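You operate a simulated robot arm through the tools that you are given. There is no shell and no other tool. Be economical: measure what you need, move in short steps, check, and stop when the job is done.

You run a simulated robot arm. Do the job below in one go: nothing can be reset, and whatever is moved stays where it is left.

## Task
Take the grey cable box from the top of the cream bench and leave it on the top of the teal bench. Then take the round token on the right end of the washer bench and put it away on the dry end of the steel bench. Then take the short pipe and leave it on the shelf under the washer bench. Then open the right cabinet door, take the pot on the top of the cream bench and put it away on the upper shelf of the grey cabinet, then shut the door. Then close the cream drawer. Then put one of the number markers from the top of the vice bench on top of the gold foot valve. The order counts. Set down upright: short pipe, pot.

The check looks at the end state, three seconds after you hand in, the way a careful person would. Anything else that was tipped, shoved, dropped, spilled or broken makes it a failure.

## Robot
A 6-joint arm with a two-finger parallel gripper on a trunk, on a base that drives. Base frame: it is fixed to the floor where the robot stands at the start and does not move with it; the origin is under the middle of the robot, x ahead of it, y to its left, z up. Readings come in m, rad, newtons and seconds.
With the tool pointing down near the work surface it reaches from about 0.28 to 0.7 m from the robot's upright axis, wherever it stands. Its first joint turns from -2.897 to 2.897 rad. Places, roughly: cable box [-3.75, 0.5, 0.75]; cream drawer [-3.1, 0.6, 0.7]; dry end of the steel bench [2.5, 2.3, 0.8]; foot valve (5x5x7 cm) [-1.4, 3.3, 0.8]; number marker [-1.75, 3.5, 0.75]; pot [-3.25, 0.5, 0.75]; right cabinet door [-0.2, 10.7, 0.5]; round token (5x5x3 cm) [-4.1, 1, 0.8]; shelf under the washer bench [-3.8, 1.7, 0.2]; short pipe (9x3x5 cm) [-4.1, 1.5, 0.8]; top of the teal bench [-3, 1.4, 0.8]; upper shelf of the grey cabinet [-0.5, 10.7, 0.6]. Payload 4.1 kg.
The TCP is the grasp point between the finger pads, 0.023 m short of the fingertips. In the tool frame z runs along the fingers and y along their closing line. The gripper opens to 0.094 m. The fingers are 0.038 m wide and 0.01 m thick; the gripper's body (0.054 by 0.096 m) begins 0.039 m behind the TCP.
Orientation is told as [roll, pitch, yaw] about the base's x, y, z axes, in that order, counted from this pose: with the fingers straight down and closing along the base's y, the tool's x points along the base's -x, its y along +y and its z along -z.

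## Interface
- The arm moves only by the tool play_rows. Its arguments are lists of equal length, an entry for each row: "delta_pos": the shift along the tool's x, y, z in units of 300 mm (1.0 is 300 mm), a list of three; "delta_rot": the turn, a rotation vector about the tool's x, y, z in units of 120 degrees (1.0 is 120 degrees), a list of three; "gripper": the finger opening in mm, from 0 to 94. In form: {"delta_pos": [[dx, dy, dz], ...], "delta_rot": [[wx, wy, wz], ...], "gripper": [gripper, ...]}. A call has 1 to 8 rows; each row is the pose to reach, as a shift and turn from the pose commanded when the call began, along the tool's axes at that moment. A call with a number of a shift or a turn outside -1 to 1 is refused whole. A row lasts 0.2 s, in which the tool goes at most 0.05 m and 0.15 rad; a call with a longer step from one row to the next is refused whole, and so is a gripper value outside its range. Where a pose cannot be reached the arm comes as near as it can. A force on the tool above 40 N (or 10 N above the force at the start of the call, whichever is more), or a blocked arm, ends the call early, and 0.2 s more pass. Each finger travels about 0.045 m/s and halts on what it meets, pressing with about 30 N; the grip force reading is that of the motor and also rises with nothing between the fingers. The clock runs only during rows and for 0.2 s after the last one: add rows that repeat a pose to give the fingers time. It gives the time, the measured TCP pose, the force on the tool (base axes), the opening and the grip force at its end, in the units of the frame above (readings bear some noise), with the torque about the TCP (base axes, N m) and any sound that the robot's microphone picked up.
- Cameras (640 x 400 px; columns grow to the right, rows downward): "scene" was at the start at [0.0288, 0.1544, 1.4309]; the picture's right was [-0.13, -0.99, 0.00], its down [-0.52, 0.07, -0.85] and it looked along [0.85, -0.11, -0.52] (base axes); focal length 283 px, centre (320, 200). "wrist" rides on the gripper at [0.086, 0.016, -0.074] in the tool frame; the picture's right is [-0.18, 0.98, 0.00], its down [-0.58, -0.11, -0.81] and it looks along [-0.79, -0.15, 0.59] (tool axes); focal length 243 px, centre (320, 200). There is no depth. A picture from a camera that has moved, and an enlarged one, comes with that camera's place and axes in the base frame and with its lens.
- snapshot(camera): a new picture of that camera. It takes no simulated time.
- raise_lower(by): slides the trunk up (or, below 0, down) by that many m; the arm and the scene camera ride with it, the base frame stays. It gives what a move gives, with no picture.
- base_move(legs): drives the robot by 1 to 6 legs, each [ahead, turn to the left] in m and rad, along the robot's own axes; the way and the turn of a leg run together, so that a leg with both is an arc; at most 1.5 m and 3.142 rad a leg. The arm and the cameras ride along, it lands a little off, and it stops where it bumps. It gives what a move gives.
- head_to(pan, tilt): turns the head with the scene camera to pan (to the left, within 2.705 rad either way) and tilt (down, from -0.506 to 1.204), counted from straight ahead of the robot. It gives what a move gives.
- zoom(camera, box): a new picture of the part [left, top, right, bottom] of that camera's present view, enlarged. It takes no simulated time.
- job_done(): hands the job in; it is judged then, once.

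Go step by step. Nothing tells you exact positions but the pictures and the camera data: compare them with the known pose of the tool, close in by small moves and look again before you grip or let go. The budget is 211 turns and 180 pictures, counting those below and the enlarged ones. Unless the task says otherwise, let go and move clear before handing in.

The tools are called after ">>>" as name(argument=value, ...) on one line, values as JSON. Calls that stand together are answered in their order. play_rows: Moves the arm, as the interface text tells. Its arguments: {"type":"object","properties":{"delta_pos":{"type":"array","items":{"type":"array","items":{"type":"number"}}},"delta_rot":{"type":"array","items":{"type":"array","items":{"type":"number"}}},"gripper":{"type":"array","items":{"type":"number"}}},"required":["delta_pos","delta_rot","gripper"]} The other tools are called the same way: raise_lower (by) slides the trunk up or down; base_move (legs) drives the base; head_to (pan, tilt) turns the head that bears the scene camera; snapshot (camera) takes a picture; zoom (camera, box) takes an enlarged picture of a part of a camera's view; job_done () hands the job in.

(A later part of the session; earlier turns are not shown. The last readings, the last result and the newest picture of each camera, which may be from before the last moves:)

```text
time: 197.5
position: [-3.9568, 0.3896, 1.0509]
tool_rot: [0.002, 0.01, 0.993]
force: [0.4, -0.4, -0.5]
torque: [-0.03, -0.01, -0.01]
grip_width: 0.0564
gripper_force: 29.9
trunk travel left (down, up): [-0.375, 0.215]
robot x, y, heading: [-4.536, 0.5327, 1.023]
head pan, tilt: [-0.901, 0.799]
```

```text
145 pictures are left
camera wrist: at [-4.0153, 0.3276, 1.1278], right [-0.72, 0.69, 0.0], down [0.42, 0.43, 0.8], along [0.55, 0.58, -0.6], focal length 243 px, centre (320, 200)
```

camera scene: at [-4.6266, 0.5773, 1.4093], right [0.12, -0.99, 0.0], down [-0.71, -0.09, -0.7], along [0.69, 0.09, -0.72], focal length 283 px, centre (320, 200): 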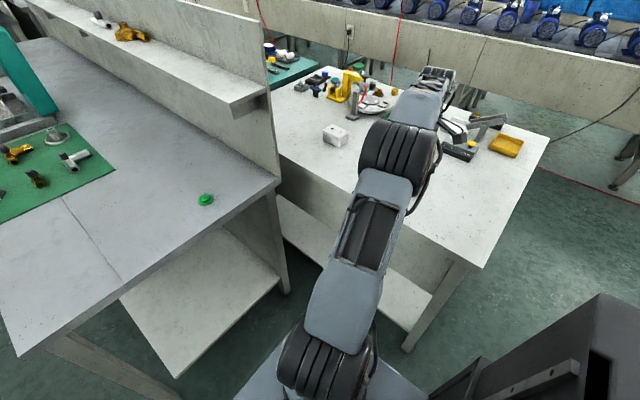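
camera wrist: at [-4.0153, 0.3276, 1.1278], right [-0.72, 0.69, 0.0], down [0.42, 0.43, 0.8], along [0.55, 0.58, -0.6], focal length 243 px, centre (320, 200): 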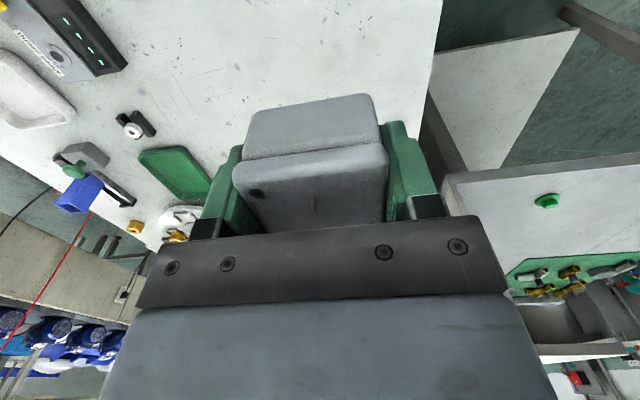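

The box is held firmly. I swing the arm toward my front and raise the trunk a bit for carrying.

>>> play_rows(delta_pos=[[-0.068, 0.143, 0], [-0.136, 0.286, 0], [-0.204, 0.428, 0], [-0.272, 0.571, 0], [-0.341, 0.714, 0], [-0.409, 0.857, 0], [-0.477, 1.0, 0]], delta_rot=[[0, 0, 0], [0, 0, 0], [0, 0, 0], [0, 0, 0], [0, 0, 0], [0, 0, 0], [0, 0, 0]], gripper=[40, 40, 40, 40, 40, 40, 40])

>>> raise_lower(by=0.1)

>>> base_move(legs=[[-0.2, 0], [0, 0.6], [-0.72, 0], [0, -2.06], [1.3, 0]])

>>> head_to(pan=1.0, tilt=0.6)

>>> snapshot(camera="scene")

```text
time: 199.1
position: [-4.1305, 0.6753, 1.0514]
tool_rot: [-0.002, 0.011, 0.99]
force: [0.4, 0.9, -1.6]
torque: [-0.01, -0.02, 0.02]
grip_width: 0.0562
gripper_force: 30.3
trunk travel left (down, up): [-0.375, 0.215]
robot x, y, heading: [-4.5308, 0.53, 1.021]
head pan, tilt: [-0.901, 0.799]
```

```text
time: 200.4
position: [-4.1301, 0.6747, 1.1504]
tool_rot: [-0.003, 0.011, 0.991]
force: [-0.1, 0.2, -0.5]
torque: [-0.02, 0.02, -0.04]
grip_width: 0.0563
gripper_force: 29.9
trunk travel left (down, up): [-0.475, 0.115]
robot x, y, heading: [-4.5314, 0.5326, 1.023]
head pan, tilt: [-0.901, 0.799]
```

```text
time: 218.1
position: [-3.2, -1.2162, 1.1509]
tool_rot: [-0.002, 0.009, -0.44]
force: [-0.4, -0.7, -1.4]
torque: [0.0, -0.02, -0.01]
grip_width: 0.0566
gripper_force: 29.9
trunk travel left (down, up): [-0.475, 0.115]
robot x, y, heading: [-3.3933, -0.8377, -0.406]
head pan, tilt: [-0.901, 0.799]
```

```text
time: 219.9
position: [-3.1991, -1.2164, 1.1495]
tool_rot: [-0.003, 0.01, -0.44]
force: [-0.4, 0.6, 0.0]
torque: [0.02, 0.03, -0.02]
grip_width: 0.0564
gripper_force: 30.0
trunk travel left (down, up): [-0.475, 0.115]
robot x, y, heading: [-3.3992, -0.8346, -0.404]
head pan, tilt: [1.0, 0.6]
```

```text
144 pictures are left
camera scene: at [-3.3123, -0.6111, 1.5261], right [0.56, -0.83, 0.0], down [-0.47, -0.32, -0.83], along [0.69, 0.46, -0.56], focal length 283 px, centre (320, 200)
```

scene: 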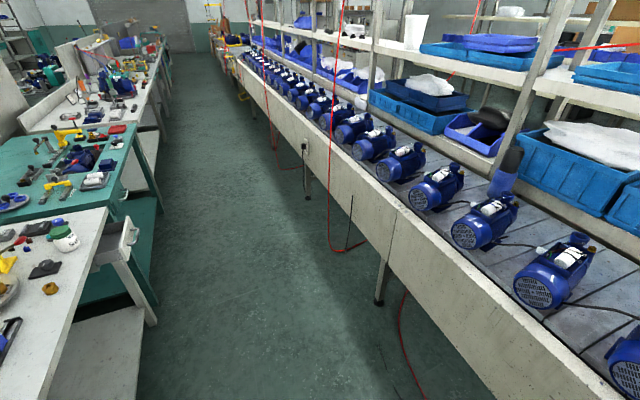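

The aisle is clear with the drawer open on the left. I drive up the aisle abreast of the teal bench, keeping off the drawer.

>>> base_move(legs=[[0, 1.41], [1.5, -0.02], [0.45, 0]])

>>> head_to(pan=1.4, tilt=0.8)

>>> snapshot(camera="scene")

```text
time: 233.0
position: [-1.9252, 0.8957, 1.1506]
tool_rot: [-0.001, 0.012, 0.954]
force: [-0.1, -0.6, -1.3]
torque: [-0.02, 0.03, -0.01]
grip_width: 0.0563
gripper_force: 29.5
trunk travel left (down, up): [-0.475, 0.115]
robot x, y, heading: [-2.3323, 0.7698, 0.989]
head pan, tilt: [1.0, 0.6]
```

```text
time: 233.9
position: [-1.9256, 0.8958, 1.1512]
tool_rot: [-0.003, 0.01, 0.951]
force: [-0.4, 0.3, -0.3]
torque: [0.03, 0.0, -0.04]
grip_width: 0.0562
gripper_force: 29.9
trunk travel left (down, up): [-0.475, 0.115]
robot x, y, heading: [-2.3306, 0.7726, 0.985]
head pan, tilt: [1.4, 0.799]
```

```text
143 pictures are left
camera scene: at [-2.5644, 0.8655, 1.5093], right [0.69, 0.73, 0.0], down [0.52, -0.49, -0.7], along [-0.51, 0.48, -0.72], focal length 283 px, centre (320, 200)
```

scene: 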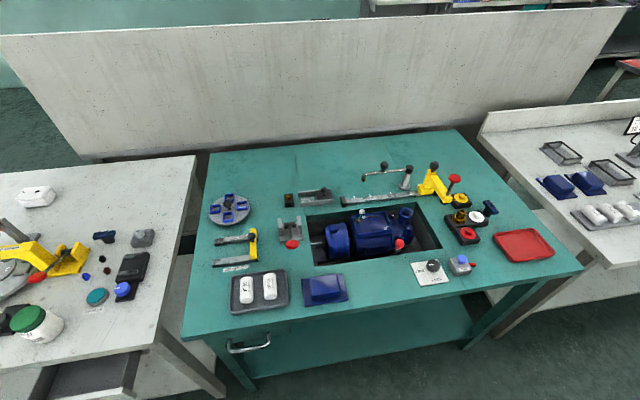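

There's a free patch on the teal bench's front, between the blue tray and the white card, near (-2.72, 1.24). I swing the arm round to it from the front.

>>> play_rows(delta_pos=[[-0.077, 0.143, 0], [-0.155, 0.285, 0], [-0.232, 0.428, 0], [-0.31, 0.57, 0], [-0.387, 0.713, 0]], delta_rot=[[0, 0, 0], [0, 0, 0], [0, 0, 0], [0, 0, 0], [0, 0, 0]], gripper=[40, 40, 40, 40, 40])

>>> play_rows(delta_pos=[[0.01, 0.143, 0], [0.02, 0.285, 0], [0.03, 0.428, 0], [0.04, 0.57, 0], [0.05, 0.713, 0], [0.06, 0.856, 0], [0.067, 0.99, 0]], delta_rot=[[0, 0, 0], [0, 0, 0], [0, 0, 0], [0, 0, 0], [0, 0, 0], [0, 0, 0], [0, 0, 0]], gripper=[40, 40, 40, 40, 40, 40, 40])

>>> play_rows(delta_pos=[[0.116, 0.117, 0], [0.232, 0.234, 0], [0.347, 0.351, 0], [0.463, 0.468, 0], [0.579, 0.585, 0], [0.695, 0.702, 0], [0.81, 0.819, 0], [0.926, 0.936, 0]], delta_rot=[[0, 0, 0], [0, 0, 0], [0, 0, 0], [0, 0, 0], [0, 0, 0], [0, 0, 0], [0, 0, 0], [0, 0, 0]], gripper=[40, 40, 40, 40, 40, 40, 40, 40])

>>> snapshot(camera="scene")

```text
time: 235.1
position: [-2.0314, 1.1208, 1.1501]
tool_rot: [-0.004, 0.01, 0.953]
force: [0.3, -0.1, -0.1]
torque: [-0.03, 0.01, 0.02]
grip_width: 0.0565
gripper_force: 30.0
trunk travel left (down, up): [-0.475, 0.115]
robot x, y, heading: [-2.3364, 0.7676, 0.987]
head pan, tilt: [1.4, 0.799]
```

```text
time: 236.7
position: [-2.2883, 1.2723, 1.1497]
tool_rot: [-0.002, 0.01, 0.954]
force: [-0.8, 0.9, -1.0]
torque: [0.03, 0.0, -0.05]
grip_width: 0.0563
gripper_force: 29.9
trunk travel left (down, up): [-0.475, 0.115]
robot x, y, heading: [-2.336, 0.7688, 0.983]
head pan, tilt: [1.4, 0.799]
```

```text
time: 238.5
position: [-2.678, 1.2066, 1.151]
tool_rot: [0.001, 0.01, 0.952]
force: [0.3, -0.1, -0.8]
torque: [0.01, -0.02, -0.01]
grip_width: 0.0566
gripper_force: 30.2
trunk travel left (down, up): [-0.475, 0.115]
robot x, y, heading: [-2.3348, 0.7742, 0.984]
head pan, tilt: [1.4, 0.799]
```

```text
142 pictures are left
camera scene: at [-2.5654, 0.8657, 1.5091], right [0.69, 0.73, 0.0], down [0.52, -0.49, -0.7], along [-0.51, 0.48, -0.72], focal length 283 px, centre (320, 200)
```

scene: 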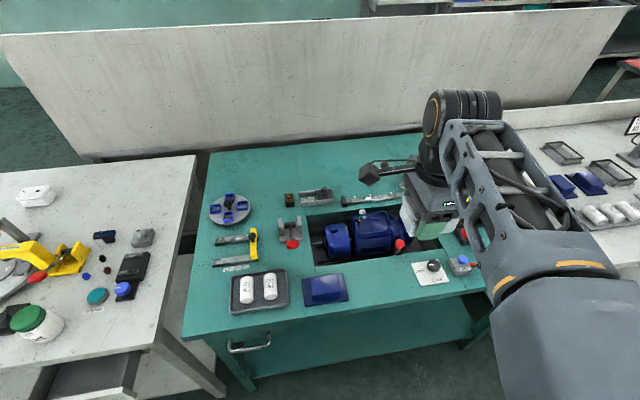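

>>> play_rows(delta_pos=[[0, 0.1, 0.1], [0, 0.172, 0.24], [0, 0.172, 0.39], [0, 0.172, 0.53], [0, 0.172, 0.67], [0, 0.172, 0.8], [0, 0.172, 0.92]], delta_rot=[[0, 0, 0], [0, 0, -0.016], [0, 0, -0.016], [0, 0, -0.016], [0, 0, -0.016], [0, 0, -0.016], [0, 0, -0.016]], gripper=[40, 40, 40, 40, 40, 40, 40])

>>> snapshot(camera="scene")

>>> snapshot(camera="wrist")

```text
time: 240.1
position: [-2.7216, 1.2333, 0.8764]
tool_rot: [0.0, 0.01, 0.987]
force: [0.3, 0.4, 0.2]
torque: [-0.03, 0.01, -0.02]
grip_width: 0.0562
gripper_force: 30.0
trunk travel left (down, up): [-0.475, 0.115]
robot x, y, heading: [-2.3341, 0.7701, 0.983]
head pan, tilt: [1.4, 0.799]
```

```text
141 pictures are left
camera scene: at [-2.565, 0.8658, 1.5092], right [0.69, 0.73, 0.0], down [0.52, -0.49, -0.7], along [-0.51, 0.48, -0.72], focal length 283 px, centre (320, 200)
```

scene: 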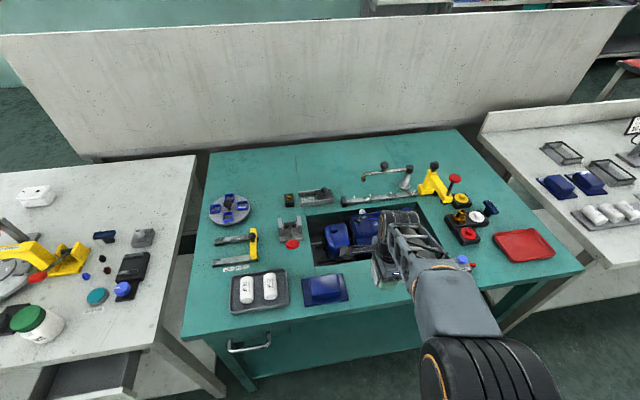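

```text
140 pictures are left
camera wrist: at [-2.7815, 1.1702, 0.9514], right [-0.72, 0.7, 0.0], down [0.42, 0.43, 0.8], along [0.56, 0.57, -0.6], focal length 243 px, centre (320, 200)
```

wrist: 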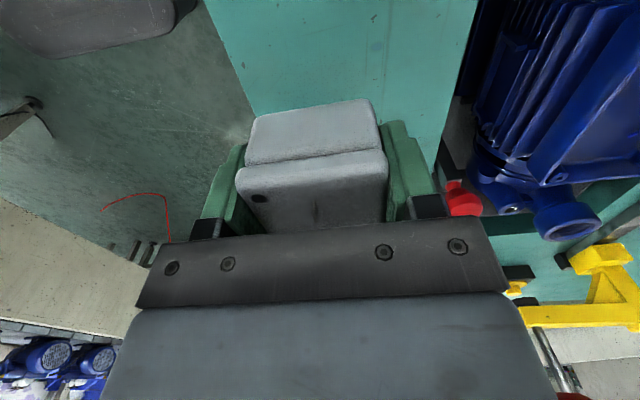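

The box hangs over the free patch; I shift it 13 mm inward and lower it till it touches.

>>> play_rows(delta_pos=[[0, 0.043, 0.05], [0, 0.043, 0.1], [0, 0.043, 0.135], [0, 0.043, 0.15], [0, 0.043, 0.16], [0, 0.043, 0.165]], delta_rot=[[0, 0, 0], [0, 0, 0], [0, 0, 0], [0, 0, 0], [0, 0, 0], [0, 0, 0]], gripper=[40, 40, 40, 40, 40, 40])

```text
time: 241.5
position: [-2.7297, 1.2386, 0.826]
tool_rot: [0.001, 0.011, 0.989]
force: [0.6, 0.3, 0.6]
torque: [0.09, -0.04, 0.01]
grip_width: 0.0563
gripper_force: 29.8
trunk travel left (down, up): [-0.475, 0.115]
robot x, y, heading: [-2.3322, 0.77, 0.988]
head pan, tilt: [1.4, 0.799]
```

>>> play_rows(delta_pos=[[0, 0, 0.006], [0, 0, 0.012], [0, 0, 0.018]], delta_rot=[[0, 0, 0], [0, 0, 0], [0, 0, 0]], gripper=[40, 40, 40])

```text
time: 242.3
position: [-2.7305, 1.2381, 0.8228]
tool_rot: [0.007, 0.008, 0.987]
force: [0.4, 0.1, 26.7]
torque: [-0.05, -0.06, -0.02]
grip_width: 0.0563
gripper_force: 29.7
trunk travel left (down, up): [-0.475, 0.115]
robot x, y, heading: [-2.3352, 0.7663, 0.985]
head pan, tilt: [1.4, 0.799]
```

>>> play_rows(delta_pos=[[0, 0, -0.008], [0, 0, -0.008], [0, 0, -0.008], [0, 0, -0.008]], delta_rot=[[0, 0, 0], [0, 0, 0], [0, 0, 0], [0, 0, 0]], gripper=[56, 70, 76, 76])

>>> play_rows(delta_pos=[[0, 0, -0.12], [0, 0, -0.28], [0, 0, -0.44], [0, 0, -0.6], [0, 0, -0.76], [0, 0, -0.92]], delta_rot=[[0, 0, 0], [0, 0, 0], [0, 0, 0], [0, 0, 0], [0, 0, 0], [0, 0, 0]], gripper=[76, 76, 76, 76, 76, 76])

>>> snapshot(camera="wrist")

```text
time: 243.3
position: [-2.7311, 1.2378, 0.8226]
tool_rot: [0.003, 0.011, 0.987]
force: [-9.7, 7.4, 19.5]
torque: [0.01, -0.64, 0.32]
grip_width: 0.071
gripper_force: 0.1
trunk travel left (down, up): [-0.475, 0.115]
robot x, y, heading: [-2.3304, 0.7697, 0.984]
head pan, tilt: [1.4, 0.799]
```

```text
time: 244.7
position: [-2.7302, 1.2413, 1.0987]
tool_rot: [-0.001, 0.01, 0.989]
force: [0.9, 0.5, -0.2]
torque: [-0.03, -0.01, -0.01]
grip_width: 0.0762
gripper_force: 0.1
trunk travel left (down, up): [-0.475, 0.115]
robot x, y, heading: [-2.3323, 0.7694, 0.989]
head pan, tilt: [1.4, 0.799]
```

```text
139 pictures are left
camera wrist: at [-2.7905, 1.179, 1.1753], right [-0.72, 0.7, 0.0], down [0.41, 0.43, 0.8], along [0.56, 0.57, -0.6], focal length 243 px, centre (320, 200)
```

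wrist: 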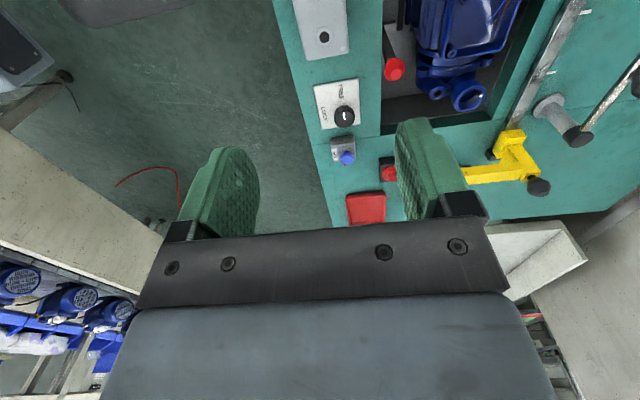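

The box stands well on the teal bench. I fold the arm to the front and back out the way I came, toward the token.

>>> play_rows(delta_pos=[[-0.117, -0.119, 0], [-0.234, -0.237, 0], [-0.351, -0.356, 0], [-0.469, -0.474, 0], [-0.586, -0.593, 0], [-0.703, -0.711, 0], [-0.82, -0.83, 0]], delta_rot=[[0, 0, 0], [0, 0, 0], [0, 0, 0], [0, 0, 0], [0, 0, 0], [0, 0, 0], [0, 0, 0]], gripper=[94, 94, 94, 94, 94, 94, 94])

>>> play_rows(delta_pos=[[0, -0.16, 0], [0, -0.32, 0], [0, -0.48, 0], [0, -0.64, 0], [0, -0.8, 0], [0, -0.93, 0]], delta_rot=[[0, 0, 0], [0, 0, 0], [0, 0, 0], [0, 0, 0], [0, 0, 0], [0, 0, 0]], gripper=[94, 94, 94, 94, 94, 94])

>>> base_move(legs=[[-0.45, 0], [-1.5, 0.02], [0, -1.41], [-1.3, 0]])

```text
time: 246.3
position: [-2.3821, 1.3124, 1.1003]
tool_rot: [-0.004, 0.012, 0.987]
force: [0.7, -0.3, -0.5]
torque: [0.02, 0.04, 0.0]
grip_width: 0.0939
gripper_force: 0.1
trunk travel left (down, up): [-0.475, 0.115]
robot x, y, heading: [-2.3335, 0.7698, 0.983]
head pan, tilt: [1.4, 0.799]
```

```text
time: 247.7
position: [-2.152, 1.1531, 1.0995]
tool_rot: [0.0, 0.009, 0.988]
force: [-0.7, 0.1, 0.0]
torque: [0.01, 0.0, 0.0]
grip_width: 0.0939
gripper_force: 0.2
trunk travel left (down, up): [-0.475, 0.115]
robot x, y, heading: [-2.3297, 0.768, 0.984]
head pan, tilt: [1.4, 0.799]
```

```text
time: 267.1
position: [-4.2423, -0.4077, 1.0996]
tool_rot: [-0.001, 0.012, -0.41]
force: [0.2, 0.7, -0.6]
torque: [0.02, -0.01, -0.02]
grip_width: 0.0942
gripper_force: 0.1
trunk travel left (down, up): [-0.475, 0.115]
robot x, y, heading: [-4.6561, -0.2955, -0.412]
head pan, tilt: [1.4, 0.799]
```

>>> base_move(legs=[[0, 1.98], [0.7, 0], [0, -0.57], [0.22, 0]])

>>> head_to(pan=0.1, tilt=0.7)

>>> snapshot(camera="scene")

```text
time: 278.6
position: [-4.4025, 0.9816, 1.0991]
tool_rot: [-0.002, 0.009, 1.044]
force: [-0.3, -0.5, 0.0]
torque: [0.01, 0.01, 0.03]
grip_width: 0.094
gripper_force: 0.0
trunk travel left (down, up): [-0.475, 0.115]
robot x, y, heading: [-4.559, 0.5863, 1.041]
head pan, tilt: [1.4, 0.799]
```

```text
time: 280.0
position: [-4.4005, 0.9824, 1.0978]
tool_rot: [-0.003, 0.012, 1.045]
force: [0.0, 0.3, 0.4]
torque: [-0.02, 0.0, -0.02]
grip_width: 0.094
gripper_force: 0.0
trunk travel left (down, up): [-0.475, 0.115]
robot x, y, heading: [-4.5577, 0.5837, 1.043]
head pan, tilt: [0.099, 0.7]
```

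```text
138 pictures are left
camera scene: at [-4.6996, 0.6957, 1.5175], right [0.91, -0.41, 0.0], down [-0.27, -0.59, -0.76], along [0.32, 0.7, -0.64], focal length 283 px, centre (320, 200)
```

scene: 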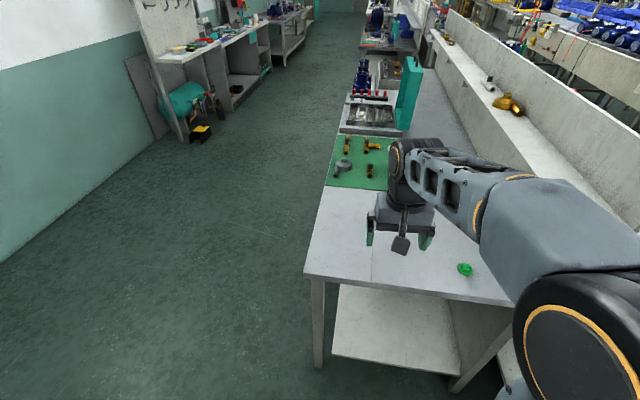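

The token is near (-4.089, 0.985). I bring the gripper over it for a close look.

>>> play_rows(delta_pos=[[-0.074, -0.128, 0.03], [-0.149, -0.257, 0.08], [-0.223, -0.385, 0.13], [-0.298, -0.513, 0.18], [-0.372, -0.641, 0.23], [-0.447, -0.77, 0.28], [-0.521, -0.898, 0.333]], delta_rot=[[0, 0, 0], [0, 0, 0], [0, 0, 0], [0, 0, 0], [0, 0, 0], [0, 0, 0], [0, 0, 0]], gripper=[94, 94, 94, 94, 94, 94, 94])

>>> snapshot(camera="wrist")

```text
time: 281.6
position: [-4.0887, 0.9786, 0.9929]
tool_rot: [-0.001, 0.009, 1.042]
force: [0.1, 0.3, 0.1]
torque: [-0.01, -0.02, 0.01]
grip_width: 0.0941
gripper_force: 0.1
trunk travel left (down, up): [-0.475, 0.115]
robot x, y, heading: [-4.5607, 0.5881, 1.045]
head pan, tilt: [0.099, 0.7]
```

```text
137 pictures are left
camera wrist: at [-4.1448, 0.9144, 1.0689], right [-0.76, 0.65, 0.0], down [0.39, 0.46, 0.8], along [0.52, 0.6, -0.6], focal length 243 px, centre (320, 200)
```

wrist: 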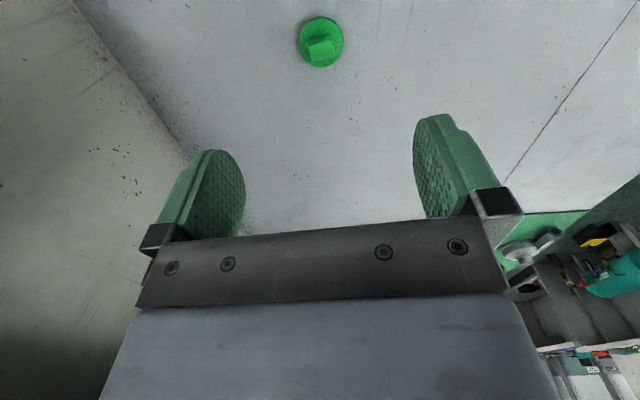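

>>> zoom(camera="wrist", box=[280, 0, 360, 80])

```text
5.00 times, centred on (320, 40) of wrist
camera zoom: at [-4.1448, 0.9144, 1.0689], right [-0.76, 0.65, 0.0], down [0.39, 0.46, 0.8], along [0.52, 0.6, -0.6], focal length 1213 px, centre (320, 1000)
```

zoom: 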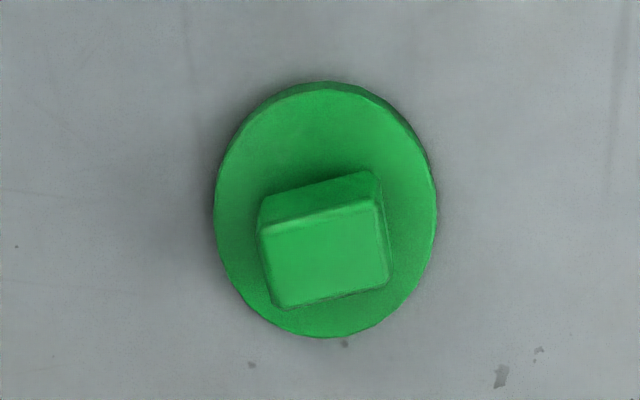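

The knob on the token is about 22×14 mm; I align, descend to keep the tips above its flange, and close on the knob.

>>> play_rows(delta_pos=[[-0.025, -0.003, 0.12], [-0.025, -0.003, 0.26], [-0.025, -0.003, 0.4], [-0.025, -0.003, 0.48], [-0.025, -0.003, 0.523]], delta_rot=[[0, 0, -0.019], [0, 0, -0.019], [0, 0, -0.019], [0, 0, -0.019], [0, 0, -0.019]], gripper=[80, 70, 60, 60, 60])

>>> snapshot(camera="wrist")

```text
time: 282.8
position: [-4.087, 0.983, 0.8379]
tool_rot: [-0.001, 0.012, 1.084]
force: [0.0, 0.1, -0.2]
torque: [0.0, -0.01, 0.02]
grip_width: 0.0602
gripper_force: 0.0
trunk travel left (down, up): [-0.475, 0.115]
robot x, y, heading: [-4.5568, 0.5875, 1.042]
head pan, tilt: [0.099, 0.7]
```

```text
135 pictures are left
camera wrist: at [-4.1408, 0.9162, 0.9139], right [-0.78, 0.62, 0.0], down [0.37, 0.47, 0.8], along [0.5, 0.63, -0.6], focal length 243 px, centre (320, 200)
```

wrist: 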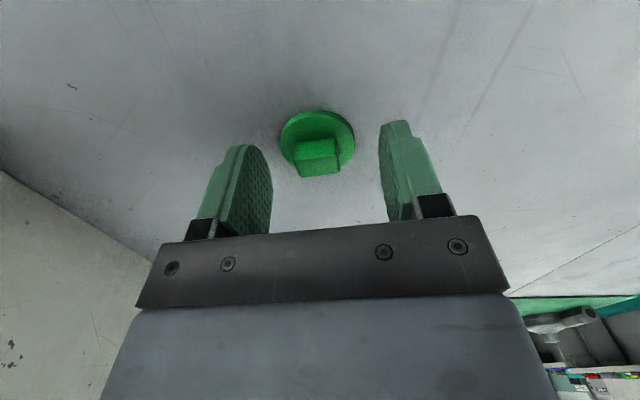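

>>> play_rows(delta_pos=[[0, 0, 0.013], [0, 0, 0.013], [0, 0, 0.013], [0, 0, 0.013], [0, 0, 0.013], [0, 0, 0.013]], delta_rot=[[0, 0, 0], [0, 0, 0], [0, 0, 0], [0, 0, 0], [0, 0, 0], [0, 0, 0]], gripper=[60, 45, 30, 10, 10, 10])

>>> play_rows(delta_pos=[[0, 0, -0.15], [0, 0, -0.3], [0, 0, -0.45], [0, 0, -0.6], [0, 0, -0.75], [0, 0, -0.9]], delta_rot=[[0, 0, 0], [0, 0, 0], [0, 0, 0], [0, 0, 0], [0, 0, 0], [0, 0, 0]], gripper=[10, 10, 10, 10, 10, 10])

>>> snapshot(camera="wrist")

```text
time: 284.2
position: [-4.0862, 0.9848, 0.8357]
tool_rot: [0.002, 0.01, 1.083]
force: [0.6, -0.1, 0.1]
torque: [-0.02, 0.0, -0.01]
grip_width: 0.0223
gripper_force: 30.8
trunk travel left (down, up): [-0.475, 0.115]
robot x, y, heading: [-4.5596, 0.5877, 1.041]
head pan, tilt: [0.099, 0.7]
```

```text
time: 285.6
position: [-4.0875, 0.9898, 1.1072]
tool_rot: [0.0, 0.012, 1.083]
force: [0.1, 0.9, -0.4]
torque: [-0.05, -0.01, 0.0]
grip_width: 0.0225
gripper_force: 30.1
trunk travel left (down, up): [-0.475, 0.115]
robot x, y, heading: [-4.5611, 0.5873, 1.042]
head pan, tilt: [0.099, 0.7]
```

```text
134 pictures are left
camera wrist: at [-4.1404, 0.9214, 1.1835], right [-0.78, 0.62, 0.0], down [0.37, 0.47, 0.8], along [0.5, 0.62, -0.6], focal length 243 px, centre (320, 200)
```

wrist: 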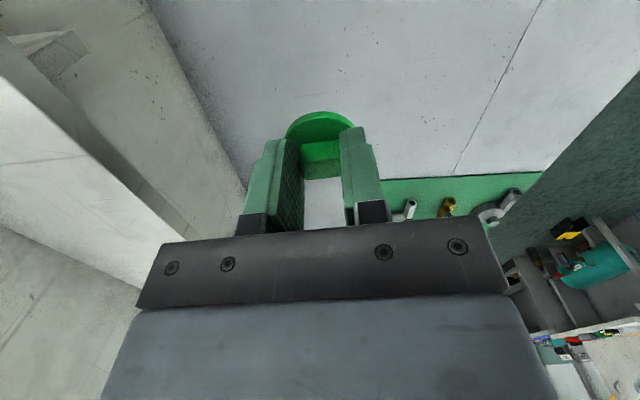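

Token held. I fold the arm back and take the wall-side aisle behind the washer bench toward the room's far end, then round to the steel bench.

>>> play_rows(delta_pos=[[0.11, 0.084, 0], [0.22, 0.168, 0], [0.33, 0.252, 0], [0.44, 0.336, 0], [0.553, 0.42, 0]], delta_rot=[[0, 0, 0], [0, 0, 0], [0, 0, 0], [0, 0, 0], [0, 0, 0]], gripper=[10, 10, 10, 10, 10])

>>> base_move(legs=[[0, 1.46], [0.95, 0], [0, -1.57], [0.8, 0]])

>>> head_to(pan=0, tilt=0.4)

>>> snapshot(camera="scene")

>>> head_to(pan=-1.1, tilt=0.65)

>>> snapshot(camera="scene")

```text
time: 286.8
position: [-4.2747, 0.901, 1.11]
tool_rot: [0.001, 0.013, 1.084]
force: [0.4, -0.4, -0.1]
torque: [-0.02, -0.01, 0.02]
grip_width: 0.0226
gripper_force: 29.5
trunk travel left (down, up): [-0.475, 0.115]
robot x, y, heading: [-4.5607, 0.5833, 1.042]
head pan, tilt: [0.099, 0.7]
```

```text
time: 303.3
position: [-4.6257, 2.1285, 1.1099]
tool_rot: [0.001, 0.011, 1.056]
force: [0.0, 0.2, -0.2]
torque: [0.02, 0.03, 0.0]
grip_width: 0.0225
gripper_force: 29.7
trunk travel left (down, up): [-0.475, 0.115]
robot x, y, heading: [-4.9237, 1.8209, 1.017]
head pan, tilt: [0.099, 0.7]
```

```text
time: 304.1
position: [-4.6254, 2.1272, 1.1093]
tool_rot: [0.0, 0.011, 1.057]
force: [0.0, 0.1, -0.1]
torque: [0.0, 0.01, 0.0]
grip_width: 0.0226
gripper_force: 30.3
trunk travel left (down, up): [-0.475, 0.115]
robot x, y, heading: [-4.9231, 1.8199, 1.016]
head pan, tilt: [0.0, 0.4]
```

```text
133 pictures are left
camera scene: at [-5.0457, 1.9352, 1.5443], right [0.85, -0.53, 0.0], down [-0.21, -0.33, -0.92], along [0.49, 0.78, -0.39], focal length 283 px, centre (320, 200)
```

scene: 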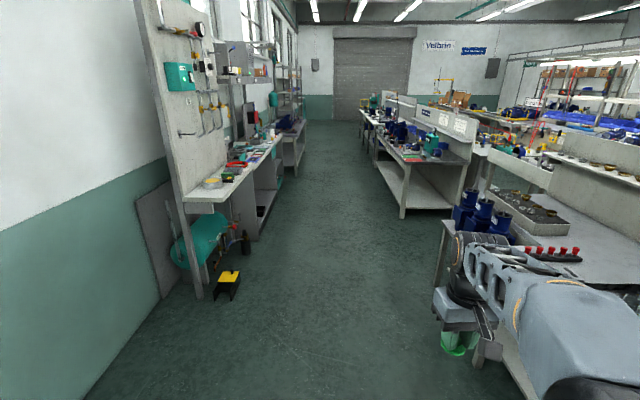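

```text
time: 305.4
position: [-4.6256, 2.1275, 1.11]
tool_rot: [0.0, 0.01, 1.054]
force: [-0.4, -0.2, 0.0]
torque: [0.01, -0.02, 0.02]
grip_width: 0.0226
gripper_force: 30.2
trunk travel left (down, up): [-0.475, 0.115]
robot x, y, heading: [-4.9209, 1.8206, 1.017]
head pan, tilt: [-1.1, 0.649]
```

```text
132 pictures are left
camera scene: at [-5.0081, 1.8493, 1.5219], right [-0.08, -1.0, 0.0], down [-0.6, 0.05, -0.8], along [0.79, -0.07, -0.6], focal length 283 px, centre (320, 200)
```

scene: 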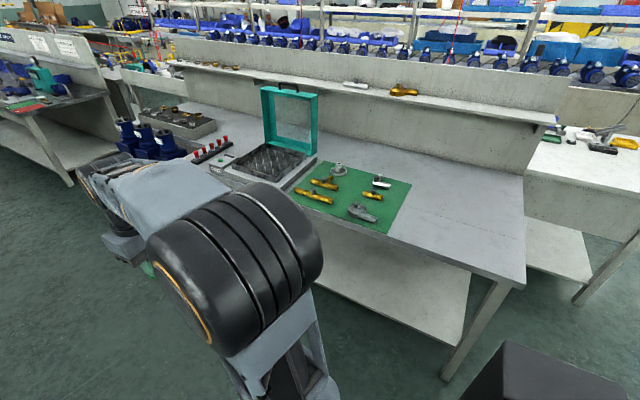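

Good view of the washer bench with pipes on a green mat. I zoom once for later and also look at the aisle.

>>> zoom(camera="scene", box=[280, 150, 420, 240])

```text
4.44 times, centred on (350, 195) of scene
camera zoom: at [-5.0081, 1.8493, 1.5219], right [-0.08, -1.0, 0.0], down [-0.6, 0.05, -0.8], along [0.79, -0.07, -0.6], focal length 1259 px, centre (187, 222)
```

zoom: 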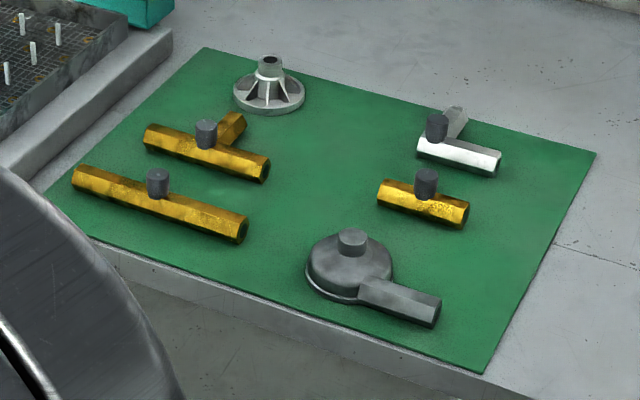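

The short brass pipe is at about (-4.08, 1.54). The wall-side aisle is clear; I drive along it with the token.

>>> head_to(pan=0, tilt=0.4)

>>> base_move(legs=[[0, -0.08], [1.5, 0], [1.5, 0], [1.5, 0], [1.0, 0]])

>>> snapshot(camera="scene")

```text
time: 306.7
position: [-4.6268, 2.1269, 1.1092]
tool_rot: [0.0, 0.01, 1.055]
force: [-0.4, 0.0, -0.5]
torque: [0.01, -0.06, -0.02]
grip_width: 0.0224
gripper_force: 30.0
trunk travel left (down, up): [-0.475, 0.115]
robot x, y, heading: [-4.9211, 1.8213, 1.015]
head pan, tilt: [0.0, 0.4]
```

```text
time: 333.8
position: [-1.5764, 6.7779, 1.1095]
tool_rot: [0.001, 0.012, 1.029]
force: [0.4, 0.7, 0.2]
torque: [-0.03, 0.0, -0.03]
grip_width: 0.0224
gripper_force: 30.0
trunk travel left (down, up): [-0.475, 0.115]
robot x, y, heading: [-1.8785, 6.48, 0.992]
head pan, tilt: [0.0, 0.4]
```

```text
130 pictures are left
camera scene: at [-2.0009, 6.5979, 1.5443], right [0.84, -0.55, 0.0], down [-0.21, -0.33, -0.92], along [0.51, 0.77, -0.39], focal length 283 px, centre (320, 200)
```

scene: 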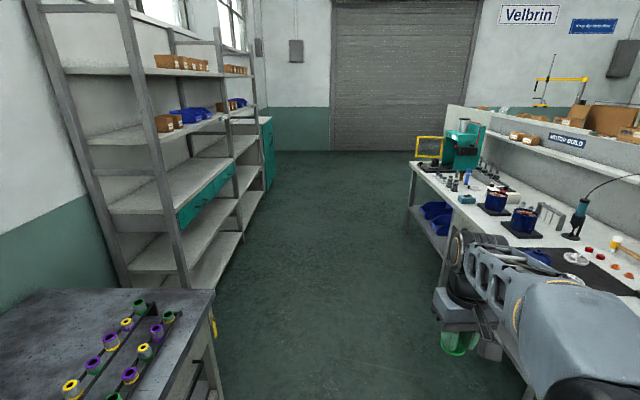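

>>> base_move(legs=[[0, -0.05], [1.5, 0], [1.5, 0], [1.5, 0], [1.4, 0], [0, -1.57]])

>>> head_to(pan=0.0, tilt=0.5)

>>> snapshot(camera="scene")

```text
time: 366.1
position: [1.9233, 10.8637, 1.109]
tool_rot: [-0.002, 0.011, -0.62]
force: [-0.9, 0.0, 0.2]
torque: [0.02, 0.0, 0.02]
grip_width: 0.0228
gripper_force: 30.3
trunk travel left (down, up): [-0.475, 0.115]
robot x, y, heading: [1.6473, 11.187, -0.66]
head pan, tilt: [0.0, 0.4]
```

```text
time: 366.7
position: [1.9242, 10.8628, 1.1095]
tool_rot: [-0.001, 0.012, -0.62]
force: [-0.4, 0.3, 0.9]
torque: [-0.03, 0.01, -0.02]
grip_width: 0.0224
gripper_force: 30.2
trunk travel left (down, up): [-0.475, 0.115]
robot x, y, heading: [1.6504, 11.1872, -0.661]
head pan, tilt: [0.0, 0.499]
```

```text
129 pictures are left
camera scene: at [1.7752, 11.3009, 1.5352], right [-0.61, -0.79, 0.0], down [-0.38, 0.29, -0.88], along [0.69, -0.54, -0.48], focal length 283 px, centre (320, 200)
```

scene: 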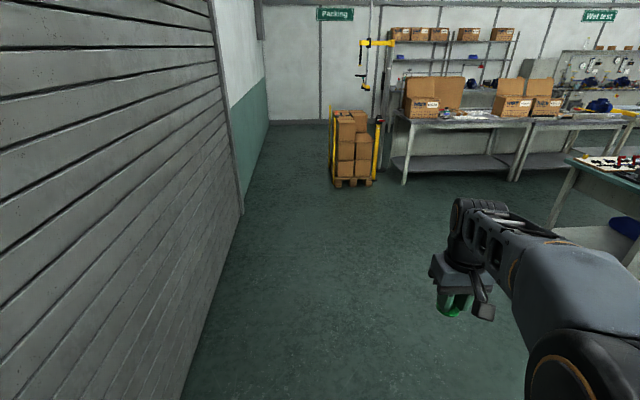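

The passage by the wall past the pallet is about 1.04 m. I go through its middle.

>>> base_move(legs=[[0, 0.145], [1.5, 0], [1.5, 0], [0, -0.1], [0.7, 0]])

>>> snapshot(camera="scene")

>>> head_to(pan=-1.0, tilt=0.9)

>>> snapshot(camera="scene")

```text
time: 385.6
position: [5.0074, 8.9128, 1.1095]
tool_rot: [0.0, 0.01, -0.613]
force: [0.0, 1.0, -0.3]
torque: [-0.01, -0.03, 0.0]
grip_width: 0.0224
gripper_force: 29.5
trunk travel left (down, up): [-0.475, 0.115]
robot x, y, heading: [4.7312, 9.2403, -0.653]
head pan, tilt: [0.0, 0.499]
```

```text
128 pictures are left
camera scene: at [4.8558, 9.3499, 1.5352], right [-0.61, -0.79, 0.0], down [-0.38, 0.29, -0.88], along [0.7, -0.53, -0.48], focal length 283 px, centre (320, 200)
```

scene: 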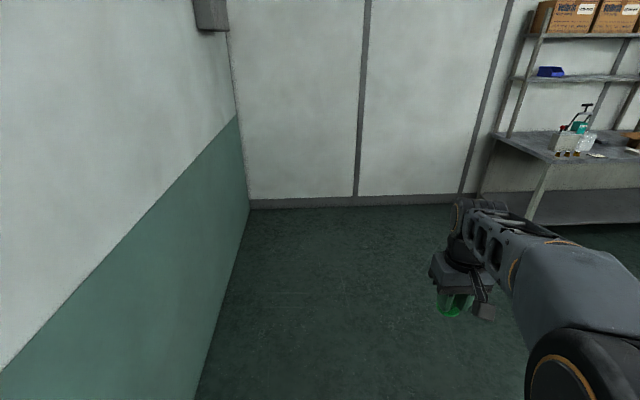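

```text
time: 386.8
position: [5.0081, 8.9132, 1.1088]
tool_rot: [0.0, 0.011, -0.612]
force: [-0.2, 0.1, -1.2]
torque: [-0.03, -0.03, -0.04]
grip_width: 0.0224
gripper_force: 30.0
trunk travel left (down, up): [-0.475, 0.115]
robot x, y, heading: [4.7286, 9.2336, -0.648]
head pan, tilt: [-1.0, 0.901]
```

```text
127 pictures are left
camera scene: at [4.7773, 9.33, 1.5014], right [-1.0, 0.08, 0.0], down [0.06, 0.78, -0.62], along [-0.05, -0.62, -0.78], focal length 283 px, centre (320, 200)
```

scene: 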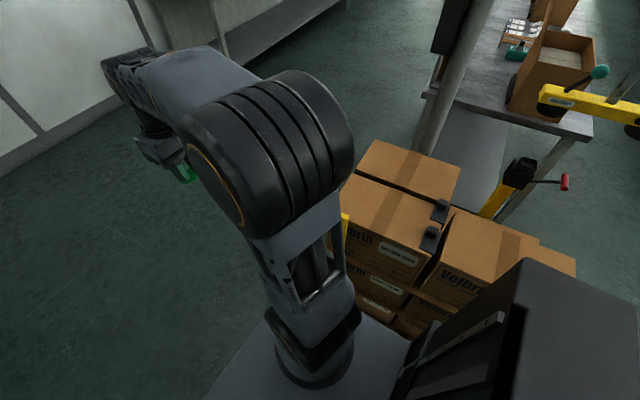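

>>> base_move(legs=[[0.4, 0.06], [0.4, 0], [1.0, -1.6], [1.0, 0]])

>>> head_to(pan=0, tilt=0.4)

>>> snapshot(camera="scene")

```text
time: 401.1
position: [4.7496, 6.7263, 1.1095]
tool_rot: [0.001, 0.009, -2.093]
force: [-0.5, -0.4, -0.2]
torque: [-0.06, -0.06, -0.03]
grip_width: 0.0226
gripper_force: 30.6
trunk travel left (down, up): [-0.475, 0.115]
robot x, y, heading: [5.0476, 7.0328, -2.137]
head pan, tilt: [-1.0, 0.901]
cut short: leg 3
```

```text
time: 402.4
position: [4.7487, 6.7267, 1.1082]
tool_rot: [0.0, 0.01, -2.093]
force: [0.0, -0.8, -0.2]
torque: [0.01, 0.0, -0.02]
grip_width: 0.0225
gripper_force: 29.6
trunk travel left (down, up): [-0.475, 0.115]
robot x, y, heading: [5.0491, 7.0306, -2.136]
head pan, tilt: [0.0, 0.4]
```

```text
126 pictures are left
camera scene: at [5.1702, 6.9146, 1.5443], right [-0.84, 0.53, 0.0], down [0.21, 0.33, -0.92], along [-0.49, -0.78, -0.39], focal length 283 px, centre (320, 200)
```

scene: 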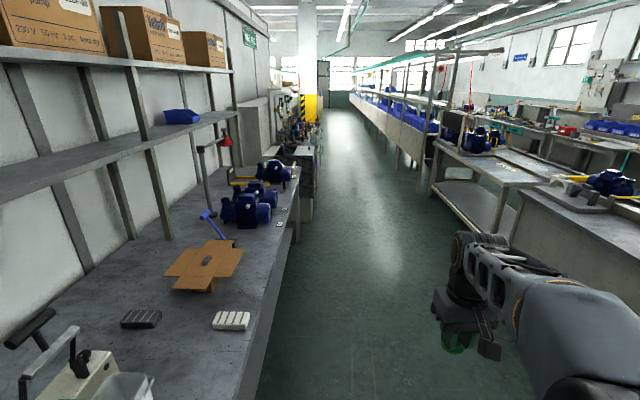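

>>> base_move(legs=[[0, -0.075], [1.5, 0], [1.5, 0], [1.5, 0], [0.6, 0]])

>>> head_to(pan=1.3, tilt=0.7)

>>> snapshot(camera="scene")

```text
time: 427.3
position: [1.9191, 2.4834, 1.1099]
tool_rot: [0.0, 0.011, -2.08]
force: [-0.3, -0.1, -0.2]
torque: [0.02, 0.0, 0.0]
grip_width: 0.0225
gripper_force: 30.0
trunk travel left (down, up): [-0.475, 0.115]
robot x, y, heading: [2.2115, 2.7912, -2.12]
head pan, tilt: [0.0, 0.4]
```

```text
time: 428.8
position: [1.9174, 2.4841, 1.1091]
tool_rot: [0.0, 0.012, -2.079]
force: [0.1, 0.0, -0.2]
torque: [-0.03, 0.02, 0.04]
grip_width: 0.0229
gripper_force: 29.9
trunk travel left (down, up): [-0.475, 0.115]
robot x, y, heading: [2.2093, 2.7948, -2.123]
head pan, tilt: [1.3, 0.7]
```

```text
125 pictures are left
camera scene: at [2.4421, 2.6944, 1.5175], right [-0.73, -0.68, 0.0], down [-0.44, 0.47, -0.77], along [0.52, -0.56, -0.64], focal length 283 px, centre (320, 200)
```

scene: 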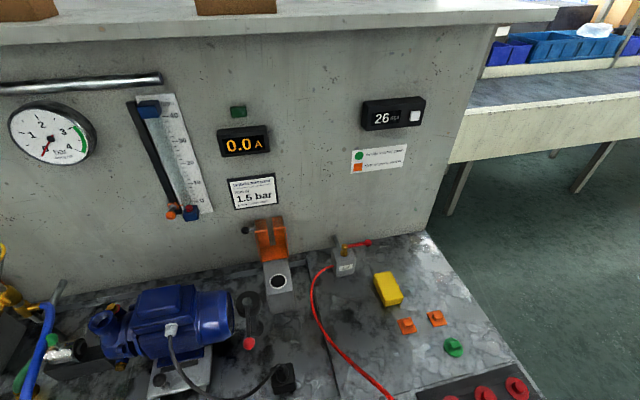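

>>> zoom(camera="scene", box=[340, 130, 420, 180])

>>> head_to(pan=1.3, tilt=1.1)

>>> snapshot(camera="scene")

```text
8.00 times, centred on (380, 155) of scene
camera zoom: at [2.4421, 2.6944, 1.5175], right [-0.73, -0.68, 0.0], down [-0.44, 0.47, -0.77], along [0.52, -0.56, -0.64], focal length 2266 px, centre (-160, 560)
```

zoom: 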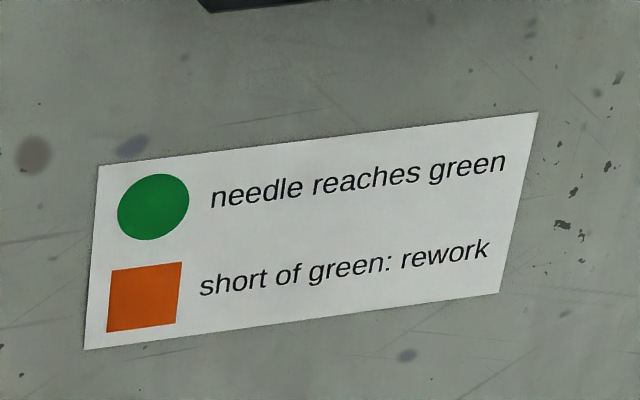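

```text
time: 429.7
position: [1.918, 2.4841, 1.1101]
tool_rot: [-0.001, 0.011, -2.079]
force: [-0.6, 0.1, 0.1]
torque: [-0.01, -0.03, -0.01]
grip_width: 0.0222
gripper_force: 30.5
trunk travel left (down, up): [-0.475, 0.115]
robot x, y, heading: [2.2102, 2.7926, -2.123]
head pan, tilt: [1.3, 1.1]
```

```text
123 pictures are left
camera scene: at [2.4273, 2.7103, 1.4875], right [-0.73, -0.68, 0.0], down [-0.61, 0.65, -0.45], along [0.31, -0.33, -0.89], focal length 283 px, centre (320, 200)
```

scene: 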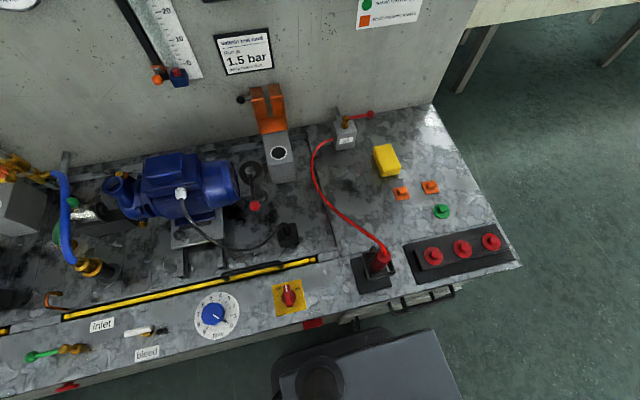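

The dry end (plate right of the seam) already holds a few similar tokens; a free spot lies near (2.55, 2.13). I drive a bit on to reach it.

>>> base_move(legs=[[0.35, 0]])

>>> snapshot(camera="scene")

```text
time: 431.9
position: [1.7379, 2.1816, 1.1095]
tool_rot: [0.001, 0.011, -2.072]
force: [0.0, 0.1, -1.2]
torque: [-0.03, -0.02, 0.0]
grip_width: 0.0226
gripper_force: 30.2
trunk travel left (down, up): [-0.475, 0.115]
robot x, y, heading: [2.0287, 2.4908, -2.113]
head pan, tilt: [1.3, 1.1]
```

```text
122 pictures are left
camera scene: at [2.2454, 2.4116, 1.4875], right [-0.73, -0.69, 0.0], down [-0.61, 0.65, -0.45], along [0.31, -0.33, -0.89], focal length 283 px, centre (320, 200)
```

scene: 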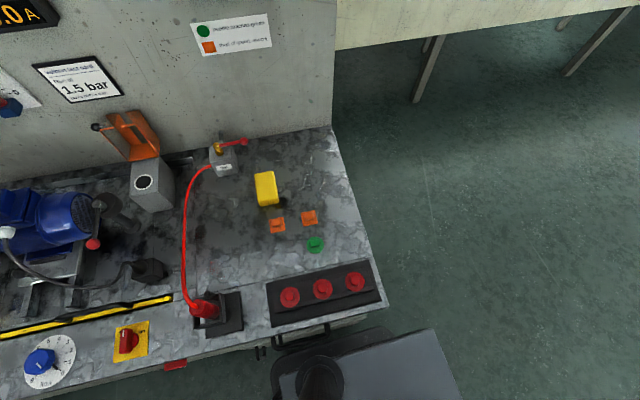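

>>> play_rows(delta_pos=[[0.061, 0.135, 0], [0.122, 0.271, 0], [0.183, 0.406, 0], [0.245, 0.541, 0], [0.306, 0.677, 0], [0.367, 0.812, 0]], delta_rot=[[0, 0, 0], [0, 0, 0], [0, 0, 0], [0, 0, 0], [0, 0, 0], [0, 0, 0]], gripper=[10, 10, 10, 10, 10, 10])

>>> play_rows(delta_pos=[[0.061, 0.135, 0], [0.122, 0.271, 0], [0.183, 0.406, 0], [0.245, 0.541, 0], [0.306, 0.677, 0], [0.367, 0.812, 0]], delta_rot=[[0, 0, 0], [0, 0, 0], [0, 0, 0], [0, 0, 0], [0, 0, 0], [0, 0, 0]], gripper=[10, 10, 10, 10, 10, 10])

>>> play_rows(delta_pos=[[0.061, 0.135, 0], [0.122, 0.271, 0], [0.183, 0.406, 0.05], [0.245, 0.541, 0.15], [0.306, 0.677, 0.25], [0.367, 0.812, 0.35]], delta_rot=[[0, 0, 0], [0, 0, 0], [0, 0, 0], [0, 0, 0], [0, 0, 0], [0, 0, 0]], gripper=[10, 10, 10, 10, 10, 10])

>>> snapshot(camera="wrist")

>>> snapshot(camera="scene")

```text
time: 433.3
position: [2.0043, 2.1615, 1.1124]
tool_rot: [0.001, 0.011, -2.074]
force: [0.0, -0.1, 0.7]
torque: [0.01, -0.02, -0.01]
grip_width: 0.0224
gripper_force: 29.9
trunk travel left (down, up): [-0.475, 0.115]
robot x, y, heading: [2.0292, 2.4912, -2.111]
head pan, tilt: [1.3, 1.1]
```

```text
time: 434.7
position: [2.2702, 2.1421, 1.1123]
tool_rot: [-0.002, 0.011, -2.074]
force: [-0.2, 0.8, -0.8]
torque: [0.0, -0.01, 0.0]
grip_width: 0.0224
gripper_force: 30.0
trunk travel left (down, up): [-0.475, 0.115]
robot x, y, heading: [2.0286, 2.4904, -2.113]
head pan, tilt: [1.3, 1.1]
```

```text
refused: row 4 steps farther than a row can; nothing moved
```

```text
121 pictures are left
camera wrist: at [2.327, 2.2091, 1.1886], right [0.77, -0.63, 0.0], down [-0.38, -0.47, 0.8], along [-0.51, -0.62, -0.6], focal length 243 px, centre (320, 200)
```

wrist: 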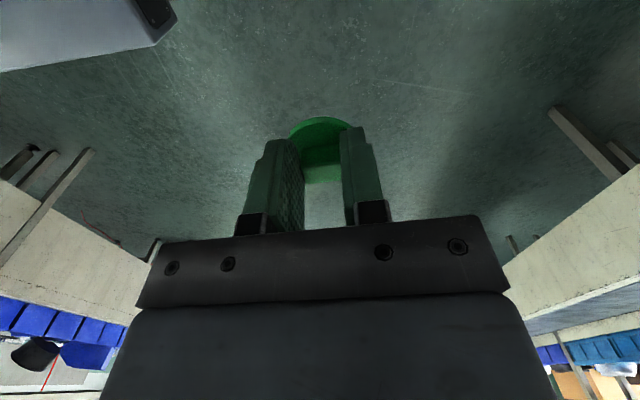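

```text
120 pictures are left
camera scene: at [2.2461, 2.4117, 1.4874], right [-0.73, -0.69, 0.0], down [-0.61, 0.65, -0.45], along [0.31, -0.33, -0.89], focal length 283 px, centre (320, 200)
```

scene: 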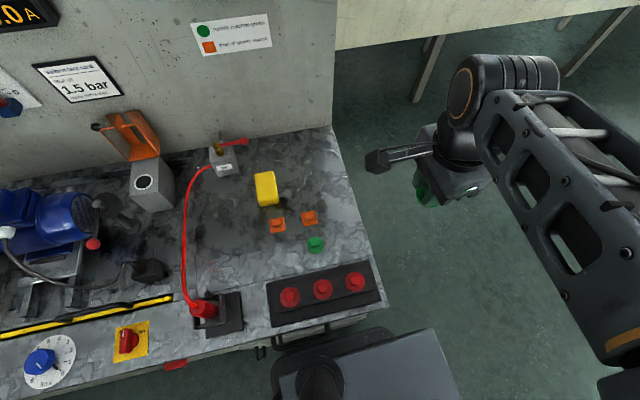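

>>> play_rows(delta_pos=[[0.061, 0.136, 0], [0.121, 0.273, 0.02], [0.182, 0.409, 0.05], [0.242, 0.546, 0.08], [0.303, 0.682, 0.11], [0.363, 0.819, 0.15], [0.363, 0.819, 0.3], [0.363, 0.819, 0.45]], delta_rot=[[0, 0, 0], [0, 0, 0], [0, 0, 0], [0, 0, 0], [0, 0, 0], [0, 0, 0], [0, 0, 0], [0, 0, 0]], gripper=[10, 10, 10, 10, 10, 10, 10, 10])

>>> snapshot(camera="wrist")

>>> snapshot(camera="scene")

```text
time: 436.5
position: [2.5349, 2.1191, 0.9775]
tool_rot: [0.001, 0.011, -2.072]
force: [-0.3, 1.0, -0.1]
torque: [-0.02, 0.02, 0.0]
grip_width: 0.0225
gripper_force: 29.9
out of reach, approached as far as the arm can: row 6
trunk travel left (down, up): [-0.475, 0.115]
robot x, y, heading: [2.0284, 2.4948, -2.119]
head pan, tilt: [1.3, 1.1]
```

```text
119 pictures are left
camera wrist: at [2.5913, 2.1868, 1.0525], right [0.77, -0.63, 0.0], down [-0.38, -0.47, 0.8], along [-0.51, -0.62, -0.6], focal length 243 px, centre (320, 200)
```

wrist: 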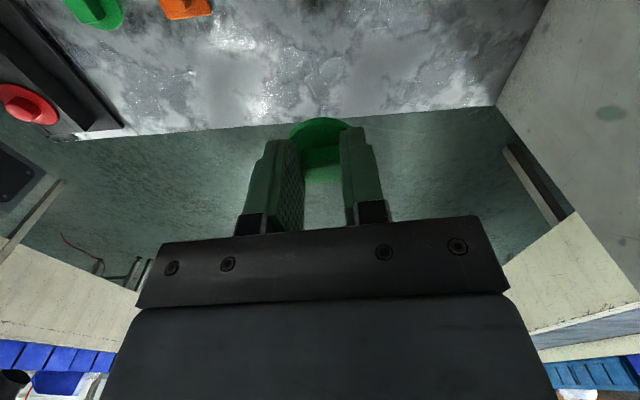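

```text
118 pictures are left
camera scene: at [2.2456, 2.4118, 1.4875], right [-0.73, -0.69, 0.0], down [-0.61, 0.65, -0.45], along [0.31, -0.33, -0.89], focal length 283 px, centre (320, 200)
```

scene: 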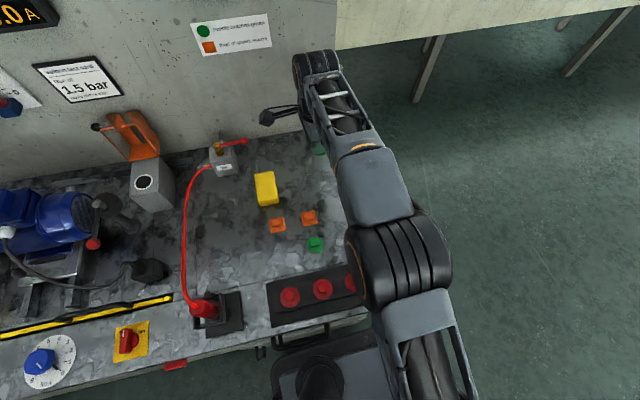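

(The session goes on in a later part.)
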